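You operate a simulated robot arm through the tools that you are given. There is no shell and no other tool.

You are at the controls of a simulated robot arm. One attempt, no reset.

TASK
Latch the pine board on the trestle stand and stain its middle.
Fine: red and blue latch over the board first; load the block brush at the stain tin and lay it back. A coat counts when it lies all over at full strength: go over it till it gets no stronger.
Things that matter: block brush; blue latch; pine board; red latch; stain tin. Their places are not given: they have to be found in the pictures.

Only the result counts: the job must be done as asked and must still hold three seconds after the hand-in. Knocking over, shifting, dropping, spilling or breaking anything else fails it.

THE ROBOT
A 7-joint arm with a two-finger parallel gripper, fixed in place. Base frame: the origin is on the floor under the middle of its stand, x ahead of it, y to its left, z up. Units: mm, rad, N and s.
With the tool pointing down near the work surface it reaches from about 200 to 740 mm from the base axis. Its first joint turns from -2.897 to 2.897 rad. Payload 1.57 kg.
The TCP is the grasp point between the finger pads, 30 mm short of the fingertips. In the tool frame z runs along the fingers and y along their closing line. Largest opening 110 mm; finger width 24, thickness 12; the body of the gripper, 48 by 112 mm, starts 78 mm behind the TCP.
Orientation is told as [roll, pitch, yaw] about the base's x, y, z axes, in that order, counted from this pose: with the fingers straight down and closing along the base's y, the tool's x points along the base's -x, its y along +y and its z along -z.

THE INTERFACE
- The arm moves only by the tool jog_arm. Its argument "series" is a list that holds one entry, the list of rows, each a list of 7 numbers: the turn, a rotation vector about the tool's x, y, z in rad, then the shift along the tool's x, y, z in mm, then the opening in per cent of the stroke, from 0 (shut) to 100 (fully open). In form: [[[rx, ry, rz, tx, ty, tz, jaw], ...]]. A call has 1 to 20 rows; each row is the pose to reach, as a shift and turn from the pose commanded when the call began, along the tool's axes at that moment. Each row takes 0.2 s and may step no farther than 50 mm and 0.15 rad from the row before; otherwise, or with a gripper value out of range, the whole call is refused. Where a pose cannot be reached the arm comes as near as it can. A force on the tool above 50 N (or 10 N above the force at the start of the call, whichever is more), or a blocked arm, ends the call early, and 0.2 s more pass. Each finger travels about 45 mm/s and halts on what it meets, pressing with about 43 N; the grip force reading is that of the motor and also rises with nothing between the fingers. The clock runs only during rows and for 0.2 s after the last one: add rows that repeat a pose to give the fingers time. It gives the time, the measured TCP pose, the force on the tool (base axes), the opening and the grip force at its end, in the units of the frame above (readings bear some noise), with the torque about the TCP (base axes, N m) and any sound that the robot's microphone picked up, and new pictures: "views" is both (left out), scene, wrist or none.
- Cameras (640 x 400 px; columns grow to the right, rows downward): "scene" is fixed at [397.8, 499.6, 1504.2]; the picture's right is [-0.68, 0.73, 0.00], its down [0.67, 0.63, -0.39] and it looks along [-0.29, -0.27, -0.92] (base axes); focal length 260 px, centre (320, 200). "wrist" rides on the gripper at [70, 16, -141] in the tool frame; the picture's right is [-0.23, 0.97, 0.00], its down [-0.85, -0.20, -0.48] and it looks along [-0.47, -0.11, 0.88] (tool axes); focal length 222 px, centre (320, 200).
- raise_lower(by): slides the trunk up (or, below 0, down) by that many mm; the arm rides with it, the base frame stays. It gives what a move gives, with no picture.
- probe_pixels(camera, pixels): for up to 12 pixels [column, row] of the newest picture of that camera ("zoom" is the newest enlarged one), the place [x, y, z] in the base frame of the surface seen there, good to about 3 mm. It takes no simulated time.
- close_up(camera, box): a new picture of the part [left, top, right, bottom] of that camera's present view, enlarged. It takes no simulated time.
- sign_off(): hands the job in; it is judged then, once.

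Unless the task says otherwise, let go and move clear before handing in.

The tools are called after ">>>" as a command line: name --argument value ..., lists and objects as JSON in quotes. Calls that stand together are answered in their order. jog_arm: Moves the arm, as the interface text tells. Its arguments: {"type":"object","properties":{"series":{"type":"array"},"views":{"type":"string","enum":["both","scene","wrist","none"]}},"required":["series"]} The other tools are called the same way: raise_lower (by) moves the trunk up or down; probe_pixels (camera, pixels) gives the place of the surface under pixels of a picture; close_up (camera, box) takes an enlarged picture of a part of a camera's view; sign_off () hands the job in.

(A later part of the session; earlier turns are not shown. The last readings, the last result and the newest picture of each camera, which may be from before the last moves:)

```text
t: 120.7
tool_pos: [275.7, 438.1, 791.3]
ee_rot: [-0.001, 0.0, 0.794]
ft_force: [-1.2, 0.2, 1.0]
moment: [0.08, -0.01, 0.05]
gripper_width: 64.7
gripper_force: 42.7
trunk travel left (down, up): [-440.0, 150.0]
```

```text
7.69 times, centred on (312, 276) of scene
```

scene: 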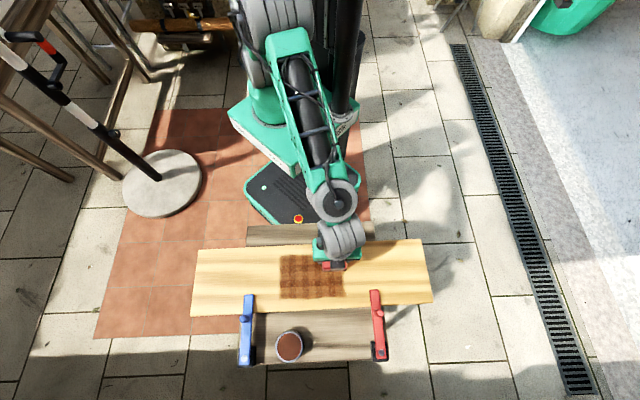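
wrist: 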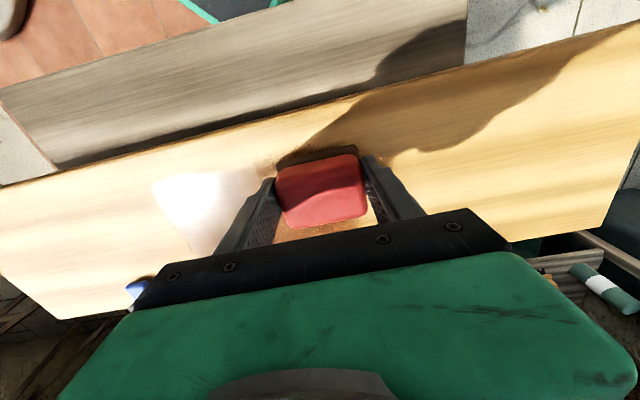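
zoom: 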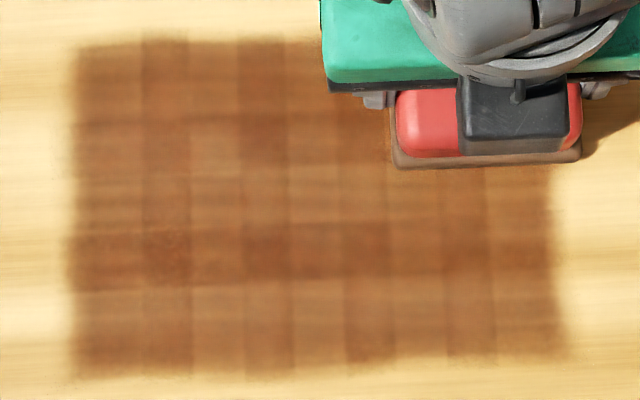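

Columns at zoom 190–240, 288–342 and 392–447 still lag slightly. I'll restore the press and brush crosswise (along v) over successive columns to even them out.

>>> jog_arm --series '[[[0, 0, 0, 0, 0, 0.9, 25], [0, 0, 0, -27, 0, 0.9, 25], [0, 0, 0, -54, 0, 0.9, 25], [0, 0, 0, -79, 0, 0.9, 25], [0, 0, 0, -79, -18, 1.0, 25], [0, 0, 0, -52, -18, 1.0, 25], [0, 0, 0, -25, -18, 1.0, 25], [0, 0, 0, 0, -18, 1.0, 25], [0, 0, 0, 0, -36, 1.1, 25], [0, 0, 0, -27, -36, 1.1, 25], [0, 0, 0, -54, -36, 1.1, 25], [0, 0, 0, -79, -36, 1.1, 25], [0, 0, 0, -79, -54, 1.2, 25], [0, 0, 0, -52, -54, 1.2, 25], [0, 0, 0, -25, -54, 1.2, 25], [0, 0, 0, 0, -54, 1.2, 25], [0, 0, 0, 0, -72, 1.3, 25], [0, 0, 0, -27, -72, 1.3, 25], [0, 0, 0, -54, -72, 1.3, 25], [0, 0, 0, -79, -72, 1.3, 25]]]' --views "scene"

>>> close_up --camera "scene" --box '[275, 250, 350, 302]'

```text
t: 124.9
tool_pos: [385.3, 444.7, 791.4]
ee_rot: [0.0, -0.002, 0.795]
ft_force: [0.2, 0.7, 5.6]
moment: [-0.11, 0.08, 0.0]
gripper_width: 65.0
gripper_force: 43.2
trunk travel left (down, up): [-440.0, 150.0]
```

scene: 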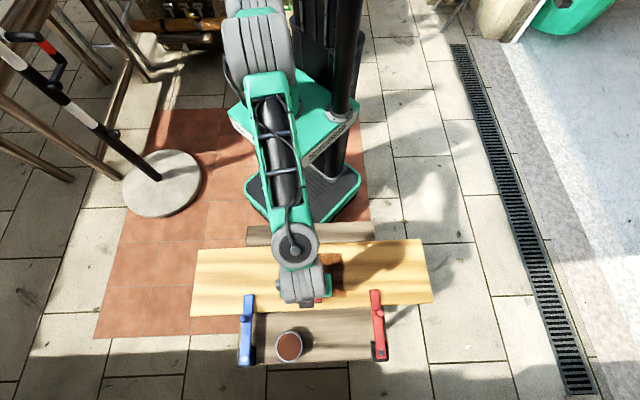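

```text
7.69 times, centred on (312, 276) of scene
```

zoom: 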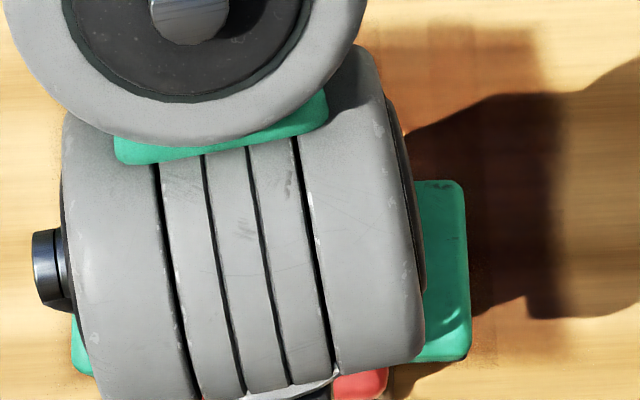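

Continuing crosswise over the left columns, with the press nudged up by 0.4 mm.

>>> jog_arm --series '[[[0, 0, 0, 0, -18, 0.5, 25], [0, 0, 0, 27, -18, 0.5, 25], [0, 0, 0, 54, -18, 0.5, 25], [0, 0, 0, 82, -18, 0.5, 25], [0, 0, 0, 82, -36, 0.6, 25], [0, 0, 0, 55, -36, 0.6, 25], [0, 0, 0, 28, -36, 0.6, 25], [0, 0, 0, 0, -36, 0.6, 25], [0, 0, 0, 0, -50, 0.7, 25], [0, 0, 0, 27, -50, 0.7, 25], [0, 0, 0, 54, -50, 0.7, 25], [0, 0, 0, 82, -50, 0.7, 25], [0, 0, 0, 82, -28, 0.6, 25], [0, 0, 0, 55, -28, 0.6, 25], [0, 0, 0, 28, -28, 0.6, 25], [0, 0, 0, 0, -28, 0.6, 25], [0, 0, 0, 0, -8, 0.5, 25], [0, 0, 0, 27, -8, 0.5, 25], [0, 0, 0, 54, -8, 0.5, 25], [0, 0, 0, 82, -8, 0.5, 25]]]'

>>> close_up --camera "scene" --box '[275, 250, 350, 302]'

>>> close_up --camera "wrist" --box '[220, 110, 420, 240]'

```text
t: 129.1
tool_pos: [331.5, 379.8, 790.3]
ee_rot: [0.001, 0.002, 0.794]
ft_force: [-1.9, -0.9, 11.1]
moment: [0.16, -0.11, -0.01]
gripper_width: 64.8
gripper_force: 43.0
trunk travel left (down, up): [-440.0, 150.0]
```

scene: 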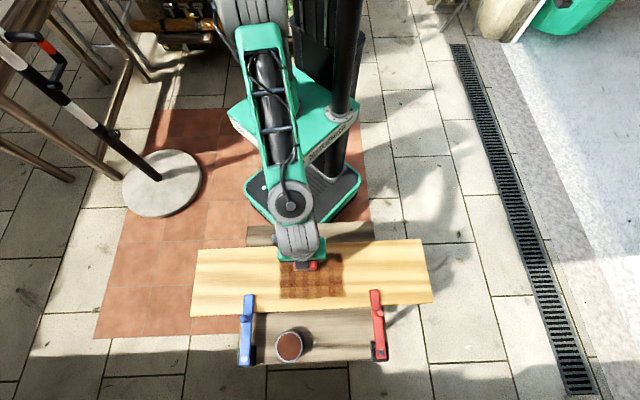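
wrist: 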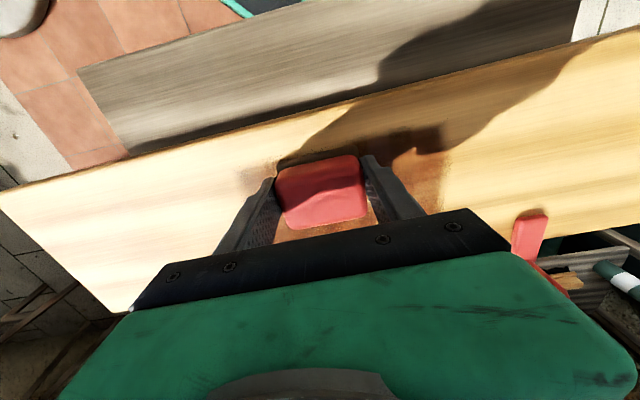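

```text
7.69 times, centred on (312, 276) of scene
```

zoom: 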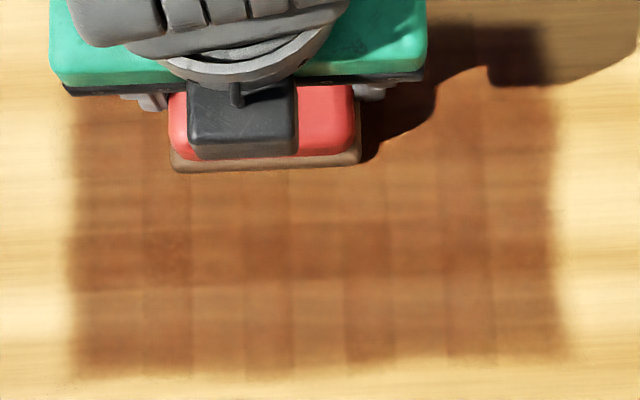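

```text
3.08 times, centred on (320, 175) of wrist
```

zoom: 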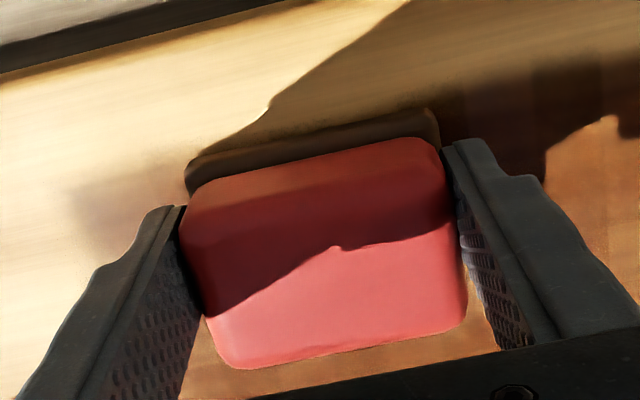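

The bands are much fainter. I'll do another lengthwise sweep from v≈−40 toward +22 with the remaining load.

>>> jog_arm --series '[[[0, 0, 0, 0, -43, 0.2, 25], [0, 0, 0, 0, -12, 0.1, 25], [0, 0, 0, 0, 19, -0.1, 25], [0, 0, 0, 0, 50, -0.2, 25], [0, 0, 0, 0, 79, -0.4, 25], [0, 0, 0, -14, 52, -0.2, 25], [0, 0, 0, -14, 21, -0.1, 25], [0, 0, 0, -14, -10, 0.1, 25], [0, 0, 0, -14, -43, 0.2, 25], [0, 0, 0, -30, -16, 0.1, 25], [0, 0, 0, -30, 15, 0, 25], [0, 0, 0, -30, 46, -0.2, 25], [0, 0, 0, -30, 79, -0.4, 25], [0, 0, 0, -46, 52, -0.2, 25], [0, 0, 0, -46, 21, -0.1, 25], [0, 0, 0, -46, -10, 0.1, 25], [0, 0, 0, -46, -43, 0.2, 25], [0, 0, 0, -62, -16, 0.1, 25], [0, 0, 0, -62, 15, 0, 25], [0, 0, 0, -62, 46, -0.2, 25]]]' --views "none"

```text
t: 133.3
tool_pos: [344.6, 458.0, 791.9]
ee_rot: [0.0, -0.004, 0.794]
ft_force: [2.1, -0.9, 14.2]
moment: [-0.27, -0.05, -0.05]
gripper_width: 65.2
gripper_force: 43.1
trunk travel left (down, up): [-440.0, 150.0]
```

Contact is good at 14 N. I'll finish the near lanes at v≈38, 44, 44 and 31.

>>> jog_arm --series '[[[0, 0, 0, 0, 34, -0.2, 25], [0, 0, 0, -13, 4, 0, 25], [0, 0, 0, -13, -27, 0.1, 25], [0, 0, 0, -13, -58, 0.3, 25], [0, 0, 0, -13, -88, 0.4, 25], [0, 0, 0, -19, -60, 0.3, 25], [0, 0, 0, -19, -30, 0.1, 25], [0, 0, 0, -19, 0, 0, 25], [0, 0, 0, -19, 34, -0.2, 25], [0, 0, 0, -19, 4, 0, 25], [0, 0, 0, -19, -27, 0.1, 25], [0, 0, 0, -19, -58, 0.3, 25], [0, 0, 0, -19, -88, 0.4, 25], [0, 0, 0, -6, -60, 0.3, 25], [0, 0, 0, -6, -30, 0.1, 25], [0, 0, 0, -6, 0, 0, 25], [0, 0, 0, -6, 34, -0.2, 25]]]'

>>> close_up --camera "scene" --box '[275, 250, 350, 302]'

>>> close_up --camera "wrist" --box '[60, 20, 420, 240]'

```text
t: 136.9
tool_pos: [322.4, 485.0, 790.8]
ee_rot: [0.001, -0.002, 0.794]
ft_force: [2.5, -2.6, 23.9]
moment: [-0.35, -0.23, -0.09]
gripper_width: 65.1
gripper_force: 42.8
trunk travel left (down, up): [-440.0, 150.0]
```

scene: 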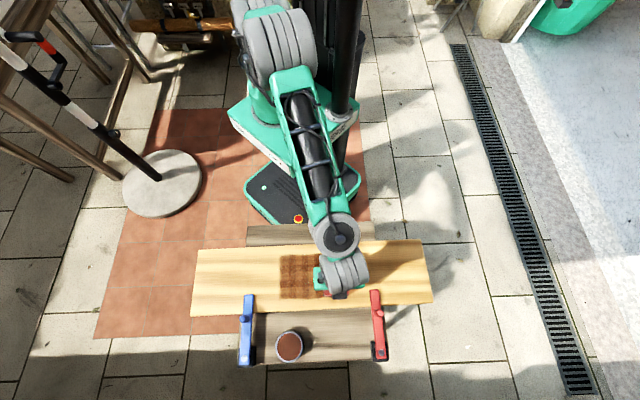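
wrist: 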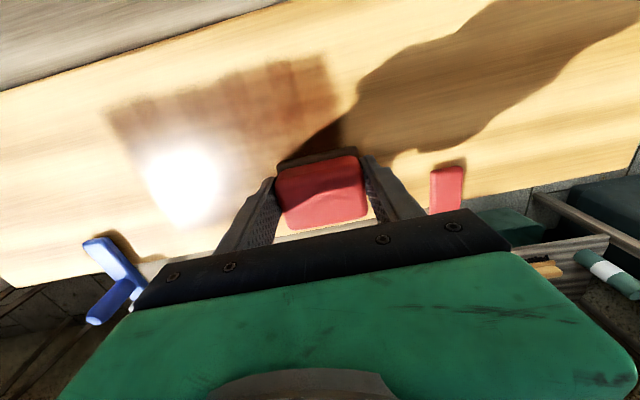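

```text
7.69 times, centred on (312, 276) of scene
```

zoom: 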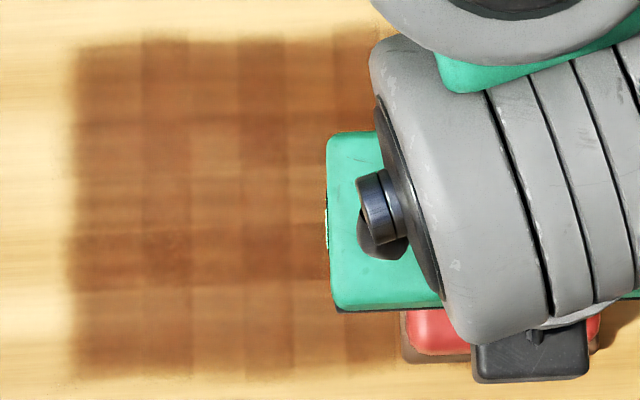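

```text
1.78 times, centred on (240, 130) of wrist
```

zoom: 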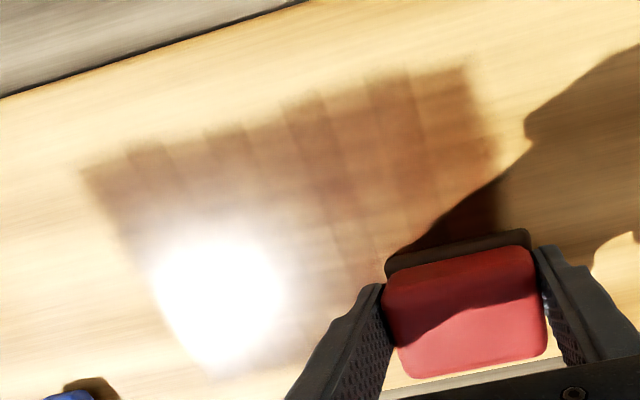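

The far edge (wrist zoom y≈70–150) still shows lighter notches between columns. I'll reload and then work the far edge and lighter columns.

>>> jog_arm --series '[[[0, 0, 0, 0, 0, -15, 25], [0, 0, 0, 0, 0, -37, 25], [0, 0, 0, -28.3, -25.2, -37, 25], [0, 0, 0, -56.6, -50.4, -37, 25], [0, 0, 0, -85, -75.6, -37, 25], [0, 0, 0, -113.3, -100.8, -37, 25], [0, 0, 0, -141.6, -126, -37, 25], [0, 0, 0, -141.6, -126, -37, 25], [0, 0, 0, -141.6, -126, -22, 25], [0, 0, 0, -141.6, -126, -12, 25], [0, 0, 0, -141.6, -126, -10, 25], [0, 0, 0, -141.6, -126, -10, 25]]]'

>>> close_up --camera "scene" --box '[275, 250, 350, 302]'

```text
t: 139.5
tool_pos: [512.9, 498.7, 800.3]
ee_rot: [0.0, 0.0, 0.794]
ft_force: [0.4, 0.1, -0.3]
moment: [0.03, 0.01, -0.01]
gripper_width: 64.8
gripper_force: 43.0
trunk travel left (down, up): [-440.0, 150.0]
```

scene: 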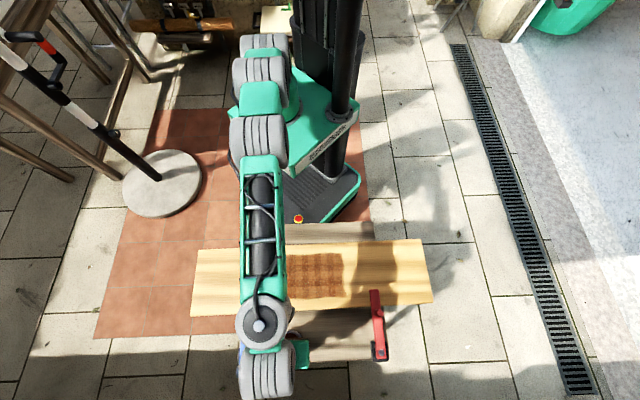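
wrist: 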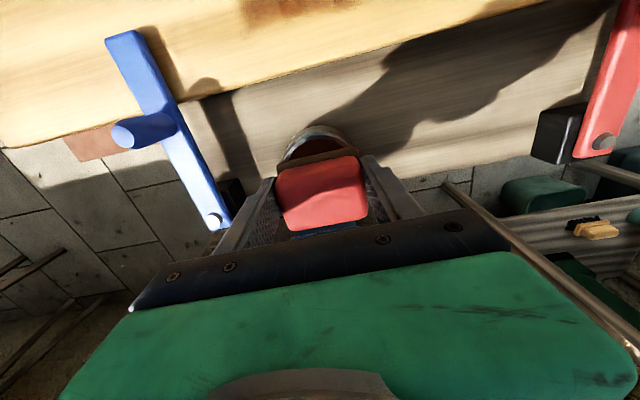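

```text
7.69 times, centred on (312, 276) of scene
```

zoom: 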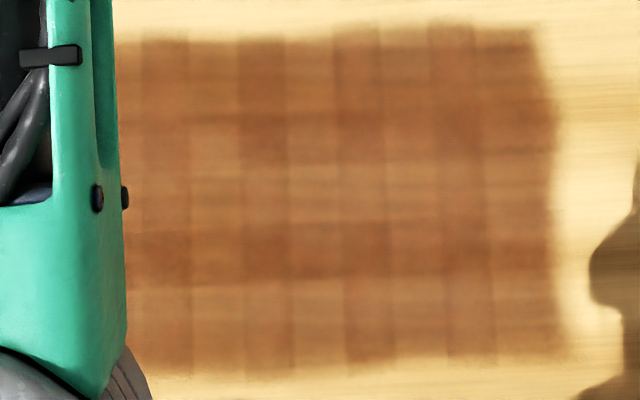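

From here the pattern looks like a regular overlap of soft patches that may simply be how the coat is drawn. I'll take the same zoom as at t=108 to compare strength, and then finish lowering to reload.

>>> close_up --camera "scene" --box '[250, 240, 370, 315]'

>>> jog_arm --series '[[[0, 0, 0, 0, 0, 1, 25], [0, 0, 0, 0, 0, 2, 25], [0, 0, 0, 0, 0, 3, 25], [0, 0, 0, 0, 0, 3, 25]]]' --views "wrist"

```text
5.33 times, centred on (310, 278) of scene
```

zoom: 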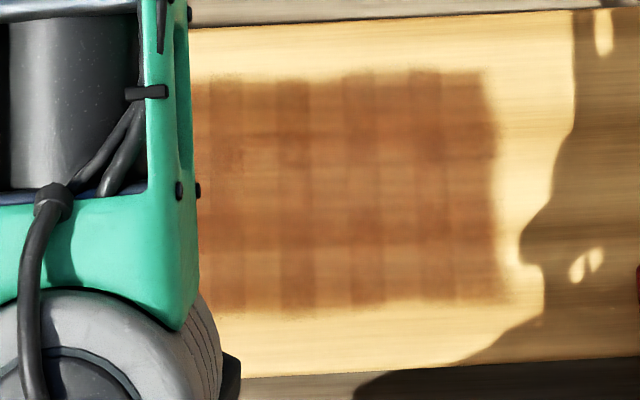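

```text
t: 140.5
tool_pos: [513.0, 496.7, 800.1]
ee_rot: [0.001, -0.001, 0.793]
ft_force: [0.4, 0.3, -0.7]
moment: [-0.02, 0.03, -0.01]
gripper_width: 65.1
gripper_force: 42.8
trunk travel left (down, up): [-440.0, 150.0]
```

wrist: 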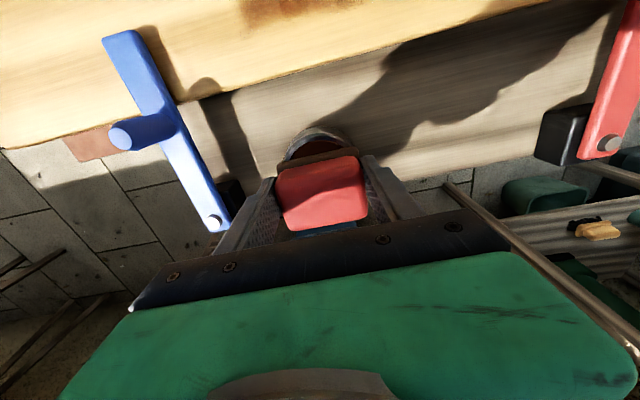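

Compared with t=108 the coat has barely changed, so it's near its limit. I'll still take one more load; lowering another 3 mm for contact.

>>> jog_arm --series '[[[0, 0, 0, 0, 0, 0.8, 25], [0, 0, 0, 0, 0, 1.6, 25], [0, 0, 0, 0, 0, 2.4, 25], [0, 0, 0, 0, 0, 3.0, 25], [0, 0, 0, 0, 0, 3.0, 25]]]' --views "none"

```text
t: 141.7
tool_pos: [513.0, 498.6, 796.2]
ee_rot: [0.001, -0.004, 0.793]
ft_force: [1.8, -1.6, 9.0]
moment: [-0.11, -0.07, -0.01]
gripper_width: 65.0
gripper_force: 43.3
trunk travel left (down, up): [-440.0, 150.0]
```

Loaded with 9 N contact. I'll carry it to the far-left corner of the zone (u≈−58, v≈−44).

>>> jog_arm --series '[[[0, 0, 0, 0, 0, -12, 25], [0, 0, 0, 0, 0, -32, 25], [0, 0, 0, 43, 1, -32, 25], [0, 0, 0, 86, 2, -32, 25], [0, 0, 0, 129, 3, -32, 25], [0, 0, 0, 172, 4, -32, 25], [0, 0, 0, 215, 5, -32, 25], [0, 0, 0, 215, 5, -32, 25], [0, 0, 0, 215, 5, -15, 25], [0, 0, 0, 215, 5, 0, 25], [0, 0, 0, 215, 5, 4, 25], [0, 0, 0, 215, 5, 5, 25], [0, 0, 0, 215, 5, 5, 25]]]' --views "none"

```text
t: 144.5
tool_pos: [357.5, 347.8, 790.2]
ee_rot: [-0.001, -0.002, 0.795]
ft_force: [-0.9, -0.8, 4.7]
moment: [0.03, 0.03, 0.01]
gripper_width: 64.9
gripper_force: 43.2
trunk travel left (down, up): [-440.0, 150.0]
```

Contact at 5 N in the far-left corner. Full sweep now: lanes v≈−44, −30, −12, 4 and 22.

>>> jog_arm --series '[[[0, 0, 0, 0, 30, 0.5, 25], [0, 0, 0, 0, 60, 0.3, 25], [0, 0, 0, 0, 90, 0.2, 25], [0, 0, 0, 0, 120, 0.1, 25], [0, 0, 0, -14, 92, 0.2, 25], [0, 0, 0, -14, 62, 0.3, 25], [0, 0, 0, -14, 32, 0.5, 25], [0, 0, 0, -14, 0, 0.6, 25], [0, 0, 0, -32, 28, 0.5, 25], [0, 0, 0, -32, 58, 0.3, 25], [0, 0, 0, -32, 90, 0.2, 25], [0, 0, 0, -32, 120, 0.1, 25], [0, 0, 0, -48, 92, 0.2, 25], [0, 0, 0, -48, 62, 0.3, 25], [0, 0, 0, -48, 32, 0.5, 25], [0, 0, 0, -48, 0, 0.6, 25], [0, 0, 0, -66, 28, 0.5, 25], [0, 0, 0, -66, 58, 0.3, 25], [0, 0, 0, -66, 90, 0.2, 25], [0, 0, 0, -66, 120, 0.1, 25]]]'

>>> close_up --camera "scene" --box '[250, 240, 370, 315]'

```text
t: 148.7
tool_pos: [316.2, 478.2, 790.3]
ee_rot: [0.001, 0.0, 0.794]
ft_force: [0.3, -0.9, 14.1]
moment: [0.0, -0.21, -0.14]
gripper_width: 65.1
gripper_force: 43.5
trunk travel left (down, up): [-440.0, 150.0]
```

scene: 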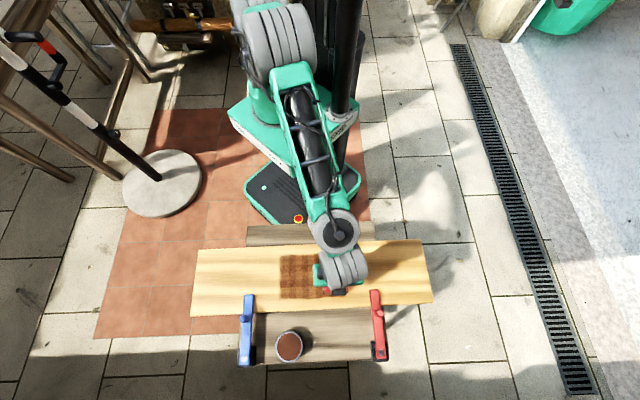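
wrist: 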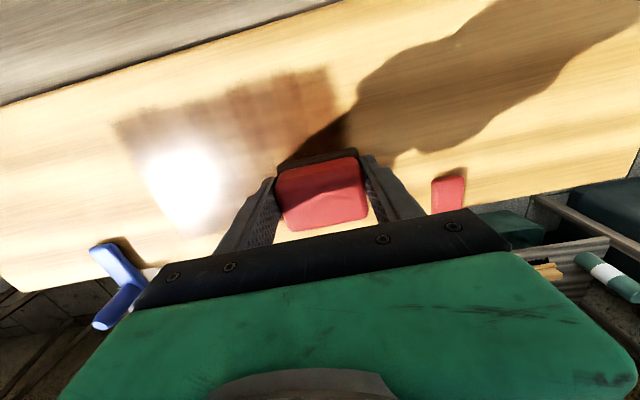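

```text
5.33 times, centred on (310, 278) of scene
```

zoom: 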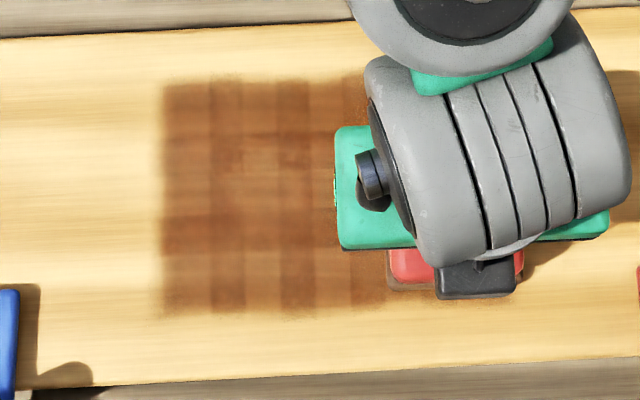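

Good, 14 N. Now the near lanes v≈40, 46, 34, 24 and 10.

>>> jog_arm --series '[[[0, 0, 0, -18, -28, 0, 25], [0, 0, 0, -18, -58, 0.1, 25], [0, 0, 0, -18, -90, 0.3, 25], [0, 0, 0, -18, -120, 0.4, 25], [0, 0, 0, -24, -92, 0.3, 25], [0, 0, 0, -24, -62, 0.1, 25], [0, 0, 0, -24, -32, 0, 25], [0, 0, 0, -24, 0, -0.2, 25], [0, 0, 0, -12, -28, 0, 25], [0, 0, 0, -12, -58, 0.1, 25], [0, 0, 0, -12, -90, 0.3, 25], [0, 0, 0, -12, -120, 0.4, 25], [0, 0, 0, -2, -92, 0.3, 25], [0, 0, 0, -2, -62, 0.1, 25], [0, 0, 0, -2, -32, 0, 25], [0, 0, 0, -2, 0, -0.2, 25], [0, 0, 0, 12, -28, 0, 25], [0, 0, 0, 12, -58, 0.1, 25], [0, 0, 0, 12, -90, 0.3, 25], [0, 0, 0, 12, -120, 0.4, 25]]]' --views "none"

```text
t: 152.9
tool_pos: [392.8, 385.5, 790.3]
ee_rot: [-0.001, 0.001, 0.794]
ft_force: [0.6, -0.5, 9.1]
moment: [0.07, 0.07, 0.08]
gripper_width: 65.0
gripper_force: 42.9
trunk travel left (down, up): [-440.0, 150.0]
```

Contact 9 N. Now crosswise passes stepping from u≈−57 to +39.

>>> jog_arm --series '[[[0, 0, 0, -38, 0, 0.2, 25], [0, 0, 0, -8, 0, 0.2, 25], [0, 0, 0, 24, 0, 0.2, 25], [0, 0, 0, 54, 0, 0.2, 25], [0, 0, 0, 54, 24, 0.1, 25], [0, 0, 0, 24, 24, 0.1, 25], [0, 0, 0, -8, 24, 0.1, 25], [0, 0, 0, -38, 24, 0.1, 25], [0, 0, 0, -38, 48, 0, 25], [0, 0, 0, -8, 48, 0, 25], [0, 0, 0, 24, 48, 0, 25], [0, 0, 0, 54, 48, 0, 25], [0, 0, 0, 54, 72, -0.1, 25], [0, 0, 0, 24, 72, -0.1, 25], [0, 0, 0, -8, 72, -0.1, 25], [0, 0, 0, -38, 72, -0.1, 25], [0, 0, 0, -38, 96, -0.2, 25], [0, 0, 0, -8, 96, -0.2, 25], [0, 0, 0, 24, 96, -0.2, 25], [0, 0, 0, 54, 96, -0.2, 25]]]'

>>> close_up --camera "scene" --box '[250, 240, 370, 315]'

>>> close_up --camera "wrist" --box '[220, 110, 420, 240]'

```text
t: 157.1
tool_pos: [289.8, 412.2, 789.7]
ee_rot: [-0.001, 0.0, 0.796]
ft_force: [-1.4, -1.9, 10.8]
moment: [0.13, 0.0, -0.01]
gripper_width: 65.0
gripper_force: 42.6
trunk travel left (down, up): [-440.0, 150.0]
```

scene: 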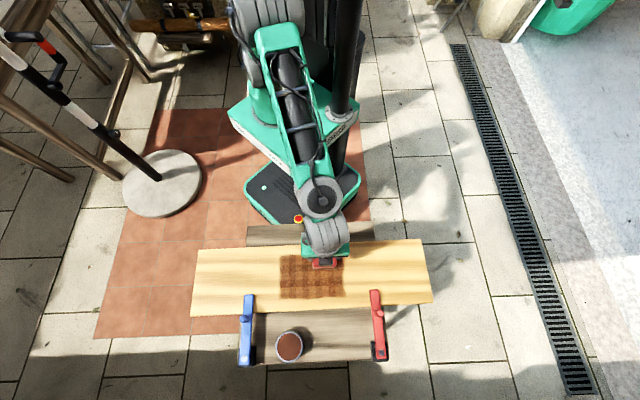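
wrist: 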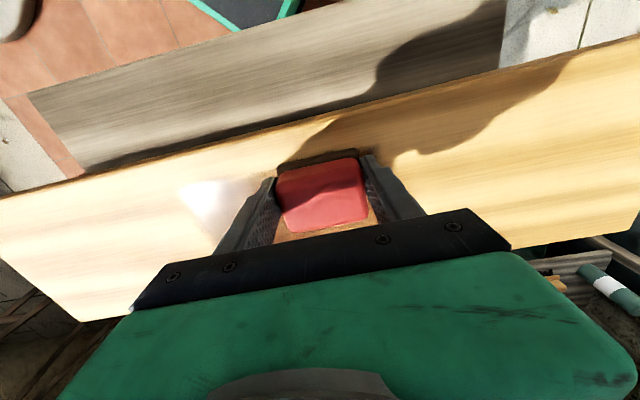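

```text
5.33 times, centred on (310, 278) of scene
```

zoom: 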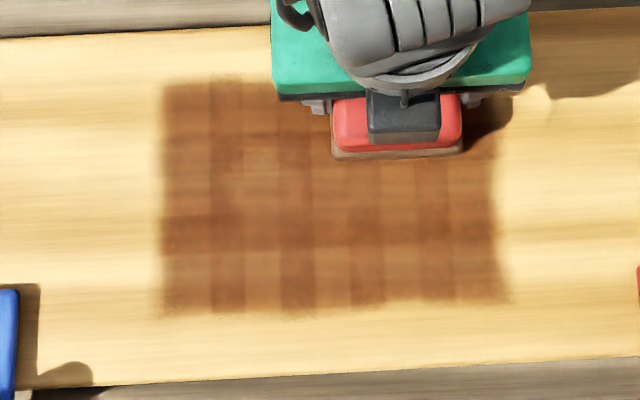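

```text
3.08 times, centred on (320, 175) of wrist
```

zoom: 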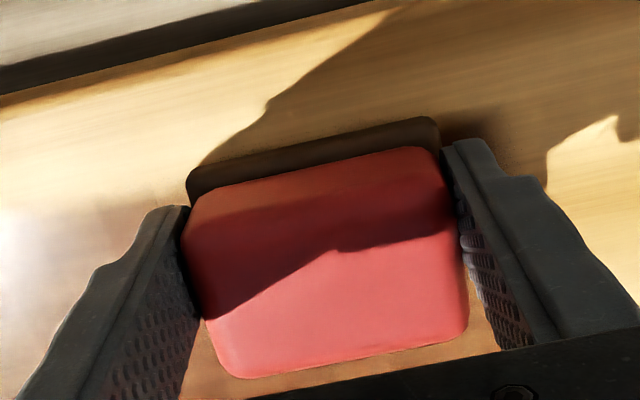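

I'll take the same 7.69× zoom as at t=120 to judge whether the coat still grows.

>>> close_up --camera "scene" --box '[275, 250, 350, 302]'

```text
7.69 times, centred on (312, 276) of scene
```

zoom: 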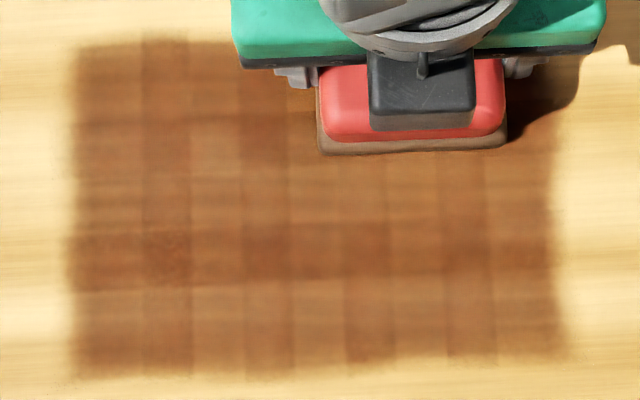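

Only a slight further evening since t=120. I'll run another crosswise set over the right and middle columns with firm contact.

>>> jog_arm --series '[[[0, 0, 0, 0, 24, 0, 25], [0, 0, 0, -30, 24, 0, 25], [0, 0, 0, -60, 24, 0, 25], [0, 0, 0, -91, 24, 0, 25], [0, 0, 0, -91, 6, 0.1, 25], [0, 0, 0, -60, 6, 0.1, 25], [0, 0, 0, -30, 6, 0.1, 25], [0, 0, 0, 0, 6, 0.1, 25], [0, 0, 0, 0, -20, 0.2, 25], [0, 0, 0, -30, -20, 0.2, 25], [0, 0, 0, -60, -20, 0.2, 25], [0, 0, 0, -91, -20, 0.2, 25], [0, 0, 0, -91, -46, 0.3, 25], [0, 0, 0, -60, -46, 0.3, 25], [0, 0, 0, -30, -46, 0.3, 25], [0, 0, 0, 0, -46, 0.3, 25], [0, 0, 0, 0, -72, 0.4, 25], [0, 0, 0, -30, -72, 0.4, 25], [0, 0, 0, -60, -72, 0.4, 25], [0, 0, 0, -91, -72, 0.4, 25]]]' --views "none"

```text
t: 161.3
tool_pos: [404.1, 430.4, 789.9]
ee_rot: [-0.002, -0.004, 0.795]
ft_force: [-3.1, -2.6, 19.5]
moment: [-0.25, 0.22, 0.0]
gripper_width: 64.9
gripper_force: 43.0
trunk travel left (down, up): [-440.0, 150.0]
```

Contact firm. One more lengthwise set from the far edge back toward the near side.

>>> jog_arm --series '[[[0, 0, 0, 0, -22, -0.5, 25], [0, 0, 0, 30, -22, -0.5, 25], [0, 0, 0, 60, -22, -0.5, 25], [0, 0, 0, 92, -22, -0.5, 25], [0, 0, 0, 92, 8, -0.6, 25], [0, 0, 0, 92, 38, -0.7, 25], [0, 0, 0, 92, 68, -0.8, 25], [0, 0, 0, 92, 98, -0.9, 25], [0, 0, 0, 76, 70, -0.8, 25], [0, 0, 0, 76, 40, -0.7, 25], [0, 0, 0, 76, 10, -0.6, 25], [0, 0, 0, 76, -22, -0.5, 25], [0, 0, 0, 56, 6, -0.6, 25], [0, 0, 0, 56, 38, -0.7, 25], [0, 0, 0, 56, 68, -0.8, 25], [0, 0, 0, 56, 98, -0.9, 25], [0, 0, 0, 36, 70, -0.8, 25], [0, 0, 0, 36, 40, -0.7, 25], [0, 0, 0, 36, 10, -0.6, 25], [0, 0, 0, 36, -22, -0.5, 25]]]' --views "none"

```text
t: 165.5
tool_pos: [395.7, 389.1, 790.4]
ee_rot: [0.0, -0.003, 0.794]
ft_force: [1.5, -0.6, 7.0]
moment: [-0.04, 0.05, 0.13]
gripper_width: 64.9
gripper_force: 43.6
trunk travel left (down, up): [-440.0, 150.0]
```

Now the near lanes once more, then lift for a look.

>>> jog_arm --series '[[[0, 0, 0, -20, 28, 0.3, 25], [0, 0, 0, -20, 58, 0.2, 25], [0, 0, 0, -20, 90, 0.1, 25], [0, 0, 0, -20, 120, 0, 25], [0, 0, 0, -36, 94, 0.1, 25], [0, 0, 0, -36, 62, 0.2, 25], [0, 0, 0, -36, 32, 0.3, 25], [0, 0, 0, -36, 0, 0.4, 25], [0, 0, 0, -36, 30, 0.3, 25], [0, 0, 0, -36, 60, 0.2, 25], [0, 0, 0, -36, 90, 0.1, 25], [0, 0, 0, -36, 120, 0, 25], [0, 0, 0, -26, 92, 0.1, 25], [0, 0, 0, -26, 62, 0.2, 25], [0, 0, 0, -26, 32, 0.3, 25], [0, 0, 0, -26, 0, 0.4, 25], [0, 0, 0, -26, 0, 0.4, 25]]]'

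>>> close_up --camera "wrist" --box '[220, 20, 540, 220]'

```text
t: 169.1
tool_pos: [413.6, 406.0, 789.2]
ee_rot: [0.001, -0.003, 0.795]
ft_force: [-0.1, 0.4, 10.2]
moment: [0.01, 0.04, 0.03]
gripper_width: 64.8
gripper_force: 43.1
trunk travel left (down, up): [-440.0, 150.0]
```

scene: 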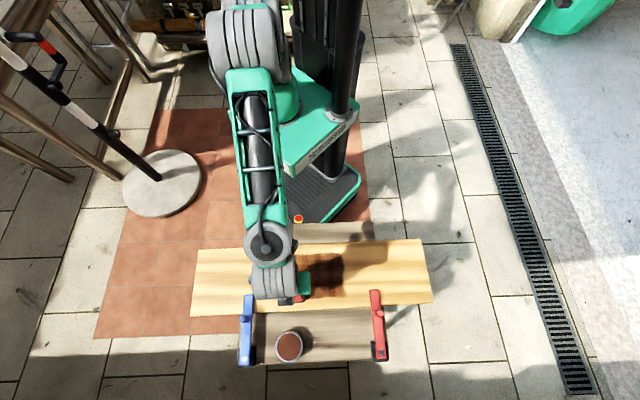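
wrist: 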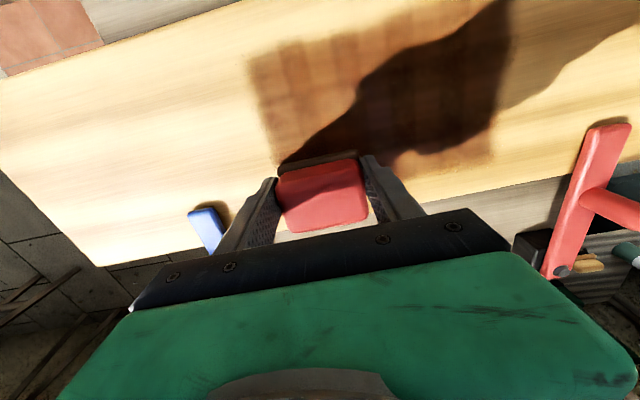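

```text
2.00 times, centred on (380, 120) of wrist
```

zoom: 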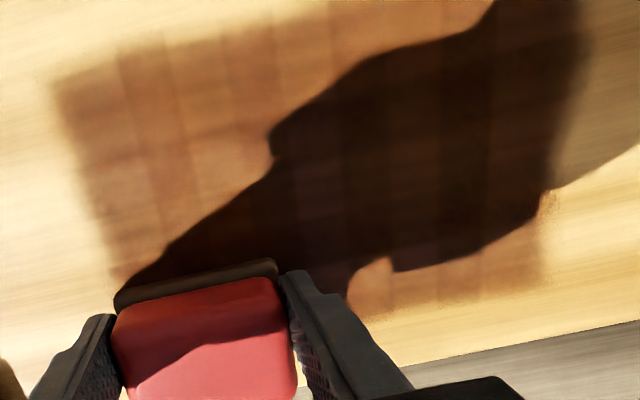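

In the shaded part the coat looks uniformly dark with only a faint regular grid. I'll lift the brush and draw the arm back toward the base to see the whole zone unobstructed.

>>> jog_arm --series '[[[0, 0, 0, 0, 0, -18, 25], [0, 0, 0, 0, 0, -45, 25], [0, 0, 0, 41, 2.4, -45, 25], [0, 0, 0, 82, 4.8, -45, 25], [0, 0, 0, 123, 7.2, -45, 25], [0, 0, 0, 164, 9.6, -45, 25], [0, 0, 0, 205, 12, -45, 25], [0, 0, 0, 246, 14.5, -45, 25], [0, 0, 0, 246, 14.5, -45, 25]]]'

>>> close_up --camera "scene" --box '[275, 250, 350, 302]'

>>> close_up --camera "scene" --box '[180, 225, 450, 385]'

```text
t: 171.1
tool_pos: [228.7, 243.7, 834.4]
ee_rot: [0.001, 0.003, 0.794]
ft_force: [-0.5, 0.3, -0.6]
moment: [0.0, 0.02, 0.02]
gripper_width: 65.0
gripper_force: 43.3
trunk travel left (down, up): [-440.0, 150.0]
```

scene: 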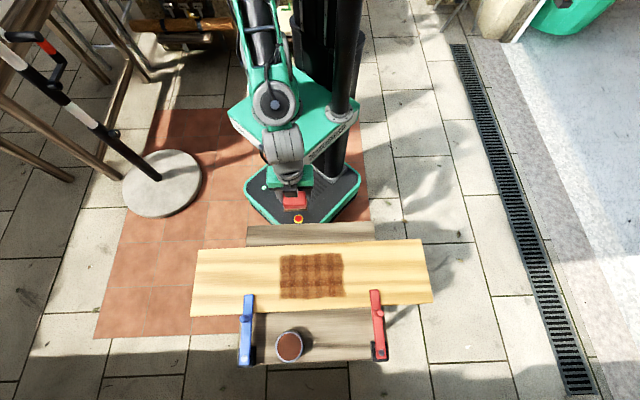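
wrist: 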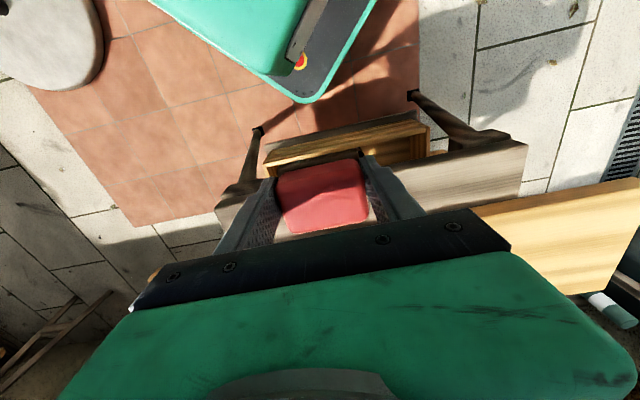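

```text
7.69 times, centred on (312, 276) of scene
```

zoom: 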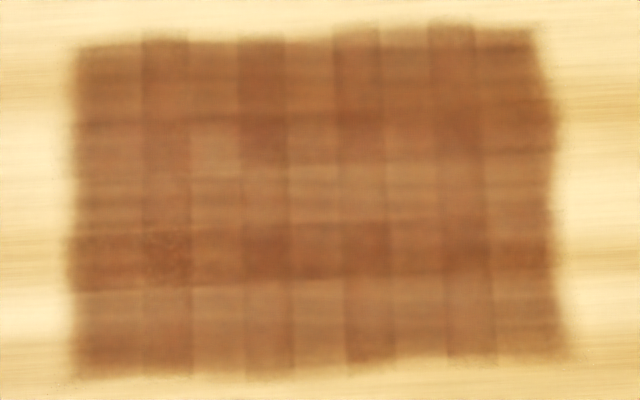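

```text
2.37 times, centred on (315, 305) of scene
```

zoom: 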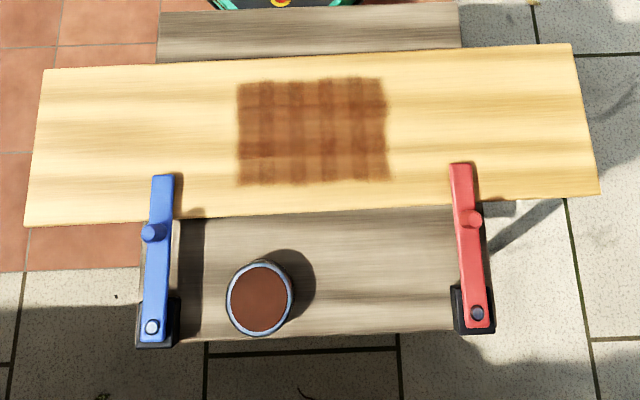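

The whole zone is visible: a regular 5×3 pattern of overlapping soft patches, all about equal. To be sure it's at full strength I'll reload once more and overwork only the right-hand part, then compare it with the left.

>>> jog_arm --series '[[[0, 0, 0, -42, -2.7, 0, 25], [0, 0, 0, -84, -5.4, 0, 25], [0, 0, 0, -126, -8.2, 0, 25], [0, 0, 0, -168, -10.9, 0, 25], [0, 0, 0, -211, -13.7, 0, 25], [0, 0, 0, -253, -16.4, 0, 25], [0, 0, 0, -296, -19.1, 0, 25], [0, 0, 0, -338, -21.9, 0, 25], [0, 0, 0, -380, -24.6, 0, 25], [0, 0, 0, -380, -24.6, 0, 25], [0, 0, 0, -380, -24.6, 15, 25], [0, 0, 0, -380, -24.6, 30, 25], [0, 0, 0, -380, -24.6, 35, 25], [0, 0, 0, -380, -24.6, 35, 25]]]' --views "wrist"

```text
t: 174.1
tool_pos: [513.6, 497.2, 797.0]
ee_rot: [0.001, 0.0, 0.795]
ft_force: [-0.4, -0.4, -0.7]
moment: [-0.04, 0.03, 0.0]
gripper_width: 65.0
gripper_force: 43.2
trunk travel left (down, up): [-440.0, 150.0]
```

wrist: 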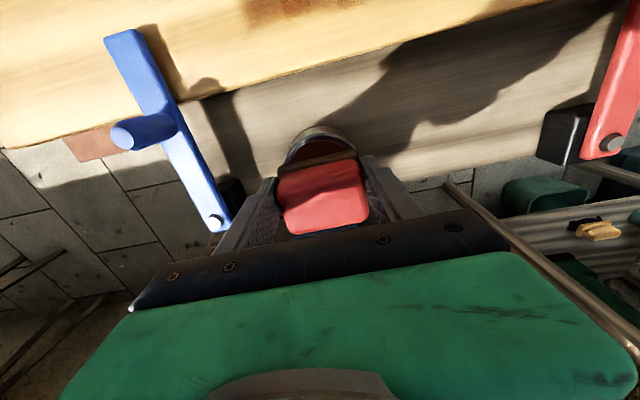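

Over the tin and just above it. I'll lower in small steps to touch the stain.

>>> jog_arm --series '[[[0, 0, 0, 0, 0, 1, 25], [0, 0, 0, 0, 0, 2, 25], [0, 0, 0, 0, 0, 3, 25], [0, 0, 0, 0, 0, 3.8, 25], [0, 0, 0, 0, 0, 3.8, 25]]]' --views "none"

```text
t: 175.3
tool_pos: [514.4, 497.0, 795.6]
ee_rot: [0.0, 0.0, 0.796]
ft_force: [-1.6, -0.3, 5.6]
moment: [0.08, 0.15, 0.06]
gripper_width: 64.8
gripper_force: 43.2
trunk travel left (down, up): [-440.0, 150.0]
```

Touched at 6 N. I'll carry it to the near-right part of the zone (u≈60, v≈40).

>>> jog_arm --series '[[[0, 0, 0, 0, 0, -12, 25], [0, 0, 0, 0, 0, -32, 25], [0, 0, 0, 26.2, 24.6, -32, 25], [0, 0, 0, 52.4, 49.2, -32, 25], [0, 0, 0, 78.6, 73.8, -32, 25], [0, 0, 0, 104.8, 98.4, -32, 25], [0, 0, 0, 131, 123, -32, 25], [0, 0, 0, 131, 123, -32, 25], [0, 0, 0, 131, 123, -15, 25], [0, 0, 0, 131, 123, 0, 25], [0, 0, 0, 131, 123, 3.5, 25], [0, 0, 0, 131, 123, 4.5, 25], [0, 0, 0, 131, 123, 4.5, 25]]]' --views "none"

```text
t: 178.1
tool_pos: [335.1, 489.0, 791.3]
ee_rot: [-0.001, -0.001, 0.795]
ft_force: [-0.3, 1.0, -0.4]
moment: [0.0, 0.0, 0.01]
gripper_width: 65.0
gripper_force: 42.7
trunk travel left (down, up): [-440.0, 150.0]
```

Just above the board at the near-right. I'll press on and overwork the right-hand columns crosswise.

>>> jog_arm --series '[[[0, 0, 0, 0, 0, 1.0, 25], [0, 0, 0, 0, 0, 2.0, 25], [0, 0, 0, 30, 0, 2.0, 25], [0, 0, 0, 60, 0, 2.0, 25], [0, 0, 0, 86, 0, 2.0, 25], [0, 0, 0, 86, -18, 2.1, 25], [0, 0, 0, 56, -18, 2.1, 25], [0, 0, 0, 26, -18, 2.1, 25], [0, 0, 0, -4, -18, 2.1, 25], [0, 0, 0, -4, -36, 2.2, 25], [0, 0, 0, 26, -36, 2.2, 25], [0, 0, 0, 56, -36, 2.2, 25], [0, 0, 0, 86, -36, 2.2, 25], [0, 0, 0, 86, -8, 2.1, 25], [0, 0, 0, 56, -8, 2.1, 25], [0, 0, 0, 26, -8, 2.1, 25], [0, 0, 0, -4, -8, 2.1, 25], [0, 0, 0, 26, 4, 2.0, 25], [0, 0, 0, 56, 4, 2.0, 25], [0, 0, 0, 86, 4, 2.0, 25]]]' --views "none"

```text
t: 182.3
tool_pos: [272.9, 431.5, 790.8]
ee_rot: [0.003, -0.006, 0.793]
ft_force: [2.9, 3.7, 29.8]
moment: [0.01, -0.19, 0.0]
gripper_width: 65.2
gripper_force: 43.2
trunk travel left (down, up): [-440.0, 150.0]
```

Contact was firm (30 N at the end). I'll ease and do a second crosswise set on the right side, then lift and draw back for the comparison.

>>> jog_arm --series '[[[0, 0, 0, 0, 0, -1.3, 25], [0, 0, 0, -30, 0, -1.3, 25], [0, 0, 0, -60, 0, -1.3, 25], [0, 0, 0, -90, 0, -1.3, 25], [0, 0, 0, -90, -22, -1.2, 25], [0, 0, 0, -60, -22, -1.2, 25], [0, 0, 0, -30, -22, -1.2, 25], [0, 0, 0, 0, -22, -1.2, 25], [0, 0, 0, 0, -8, -1.2, 25], [0, 0, 0, -30, -8, -1.2, 25], [0, 0, 0, -60, -8, -1.2, 25], [0, 0, 0, -60, -8, -20, 25], [0, 0, 0, -60, -8, -45, 25], [0, 0, 0, -15, -8, -45, 25], [0, 0, 0, 30, -8, -45, 25], [0, 0, 0, 75, -8, -45, 25], [0, 0, 0, 120, -8, -45, 25], [0, 0, 0, 160, -28, -45, 25], [0, 0, 0, 160, -28, -45, 25]]]'

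>>> close_up --camera "scene" --box '[275, 250, 350, 302]'

```text
t: 186.3
tool_pos: [180.1, 295.6, 833.4]
ee_rot: [0.0, -0.001, 0.794]
ft_force: [-0.3, 0.4, -1.0]
moment: [0.05, -0.01, -0.01]
gripper_width: 65.0
gripper_force: 42.7
trunk travel left (down, up): [-440.0, 150.0]
```

scene: 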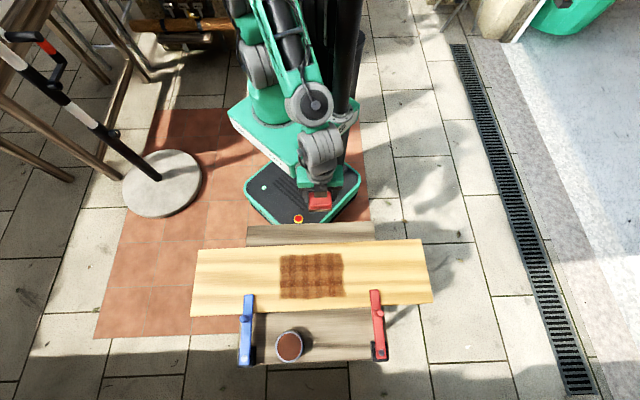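
wrist: 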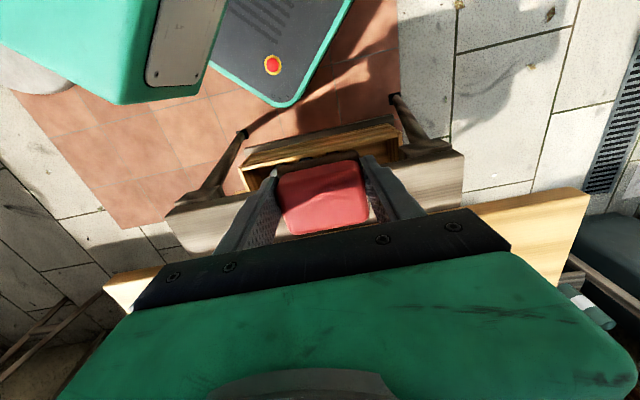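

```text
7.69 times, centred on (312, 276) of scene
```

zoom: 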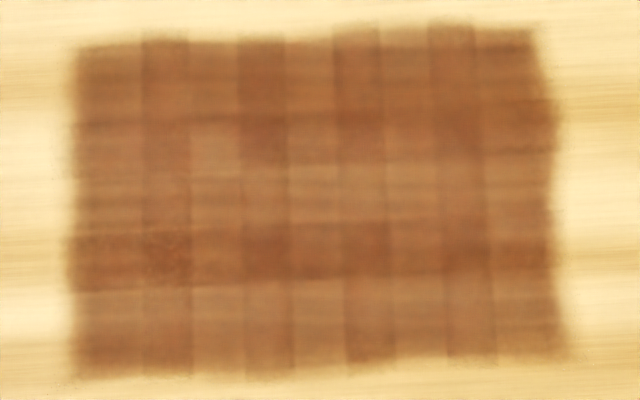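

The right side didn't darken at all after a fresh load and heavy brushing, so it's at full strength. I'll give the left side the same treatment with this load to be sure, starting at u≈−58, v≈−44.

>>> jog_arm --series '[[[0, 0, 0, -40, -22.5, 0, 25], [0, 0, 0, -80, -45, 0, 25], [0, 0, 0, -120, -67.5, 0, 25], [0, 0, 0, -161.6, -90.7, 0, 25], [0, 0, 0, -161.6, -90.7, 0, 25], [0, 0, 0, -161.6, -90.7, 20, 25], [0, 0, 0, -161.6, -90.7, 36, 25], [0, 0, 0, -161.6, -90.7, 41, 25], [0, 0, 0, -161.6, -90.7, 43, 25], [0, 0, 0, -161.6, -90.7, 43, 25]]]' --views "none"

```text
t: 188.5
tool_pos: [356.4, 348.8, 792.1]
ee_rot: [-0.001, 0.0, 0.793]
ft_force: [-0.1, 0.6, -2.5]
moment: [-0.03, -0.01, -0.01]
gripper_width: 65.0
gripper_force: 43.0
trunk travel left (down, up): [-440.0, 150.0]
```

Lowering to contact and brushing the left columns crosswise.

>>> jog_arm --series '[[[0, 0, 0, 0, 0, 1.2, 25], [0, 0, 0, 0, 0, 2.6, 25], [0, 0, 0, -30, 0, 2.6, 25], [0, 0, 0, -60, 0, 2.6, 25], [0, 0, 0, -90, 0, 2.6, 25], [0, 0, 0, -90, 20, 2.5, 25], [0, 0, 0, -60, 20, 2.5, 25], [0, 0, 0, -30, 20, 2.5, 25], [0, 0, 0, 0, 20, 2.5, 25], [0, 0, 0, 0, 40, 2.4, 25], [0, 0, 0, -30, 40, 2.4, 25], [0, 0, 0, -60, 40, 2.4, 25], [0, 0, 0, -90, 40, 2.4, 25], [0, 0, 0, -90, 10, 2.5, 25], [0, 0, 0, -60, 10, 2.5, 25], [0, 0, 0, -30, 10, 2.5, 25], [0, 0, 0, 0, 10, 2.5, 25], [0, 0, 0, -25, 30, 2.4, 25], [0, 0, 0, -55, 30, 2.4, 25], [0, 0, 0, -85, 30, 2.4, 25]]]' --views "none"

```text
t: 192.7
tool_pos: [394.4, 427.6, 789.5]
ee_rot: [0.0, -0.002, 0.794]
ft_force: [-6.1, -4.7, 28.7]
moment: [-0.23, 0.26, 0.01]
gripper_width: 64.9
gripper_force: 43.4
trunk travel left (down, up): [-440.0, 150.0]
```

Contact 29 N, good. I'll ease, do the middle columns, then lift and draw back for a last look.

>>> jog_arm --series '[[[0, 0, 0, 0, 25, -1.4, 25], [0, 0, 0, 28, 25, -1.4, 25], [0, 0, 0, 56, 25, -1.4, 25], [0, 0, 0, 84, 25, -1.4, 25], [0, 0, 0, 84, 45, -1.5, 25], [0, 0, 0, 56, 45, -1.5, 25], [0, 0, 0, 28, 45, -1.5, 25], [0, 0, 0, 0, 45, -1.5, 25], [0, 0, 0, 0, 10, -1.3, 25], [0, 0, 0, 28, 10, -1.3, 25], [0, 0, 0, 56, 10, -1.3, 25], [0, 0, 0, 84, 10, -1.3, 25], [0, 0, 0, 84, 10, -22, 25], [0, 0, 0, 84, 10, -46, 25], [0, 0, 0, 125, 25, -46, 25], [0, 0, 0, 165, 40, -46, 25], [0, 0, 0, 205, 55, -46, 25], [0, 0, 0, 245, 65, -46, 25], [0, 0, 0, 245, 65, -46, 25]]]' --views "scene"

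>>> close_up --camera "scene" --box '[275, 250, 350, 302]'

```text
t: 196.7
tool_pos: [176.1, 299.5, 833.2]
ee_rot: [0.001, -0.001, 0.794]
ft_force: [-1.0, 0.5, 0.3]
moment: [-0.01, -0.01, 0.0]
gripper_width: 64.6
gripper_force: 43.2
trunk travel left (down, up): [-440.0, 150.0]
```

scene: 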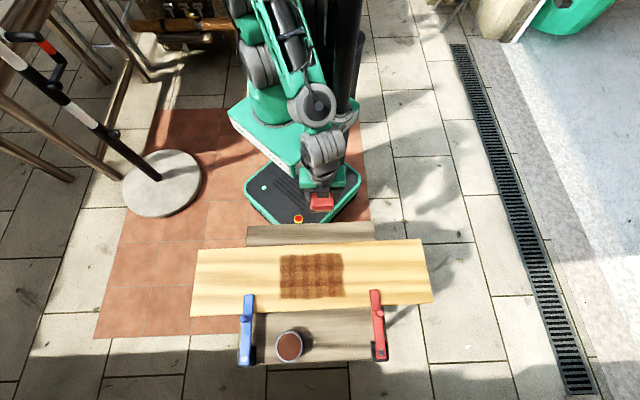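

```text
7.69 times, centred on (312, 276) of scene
```

zoom: 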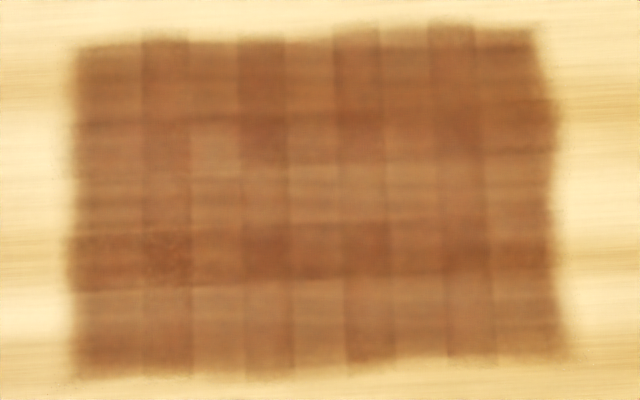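

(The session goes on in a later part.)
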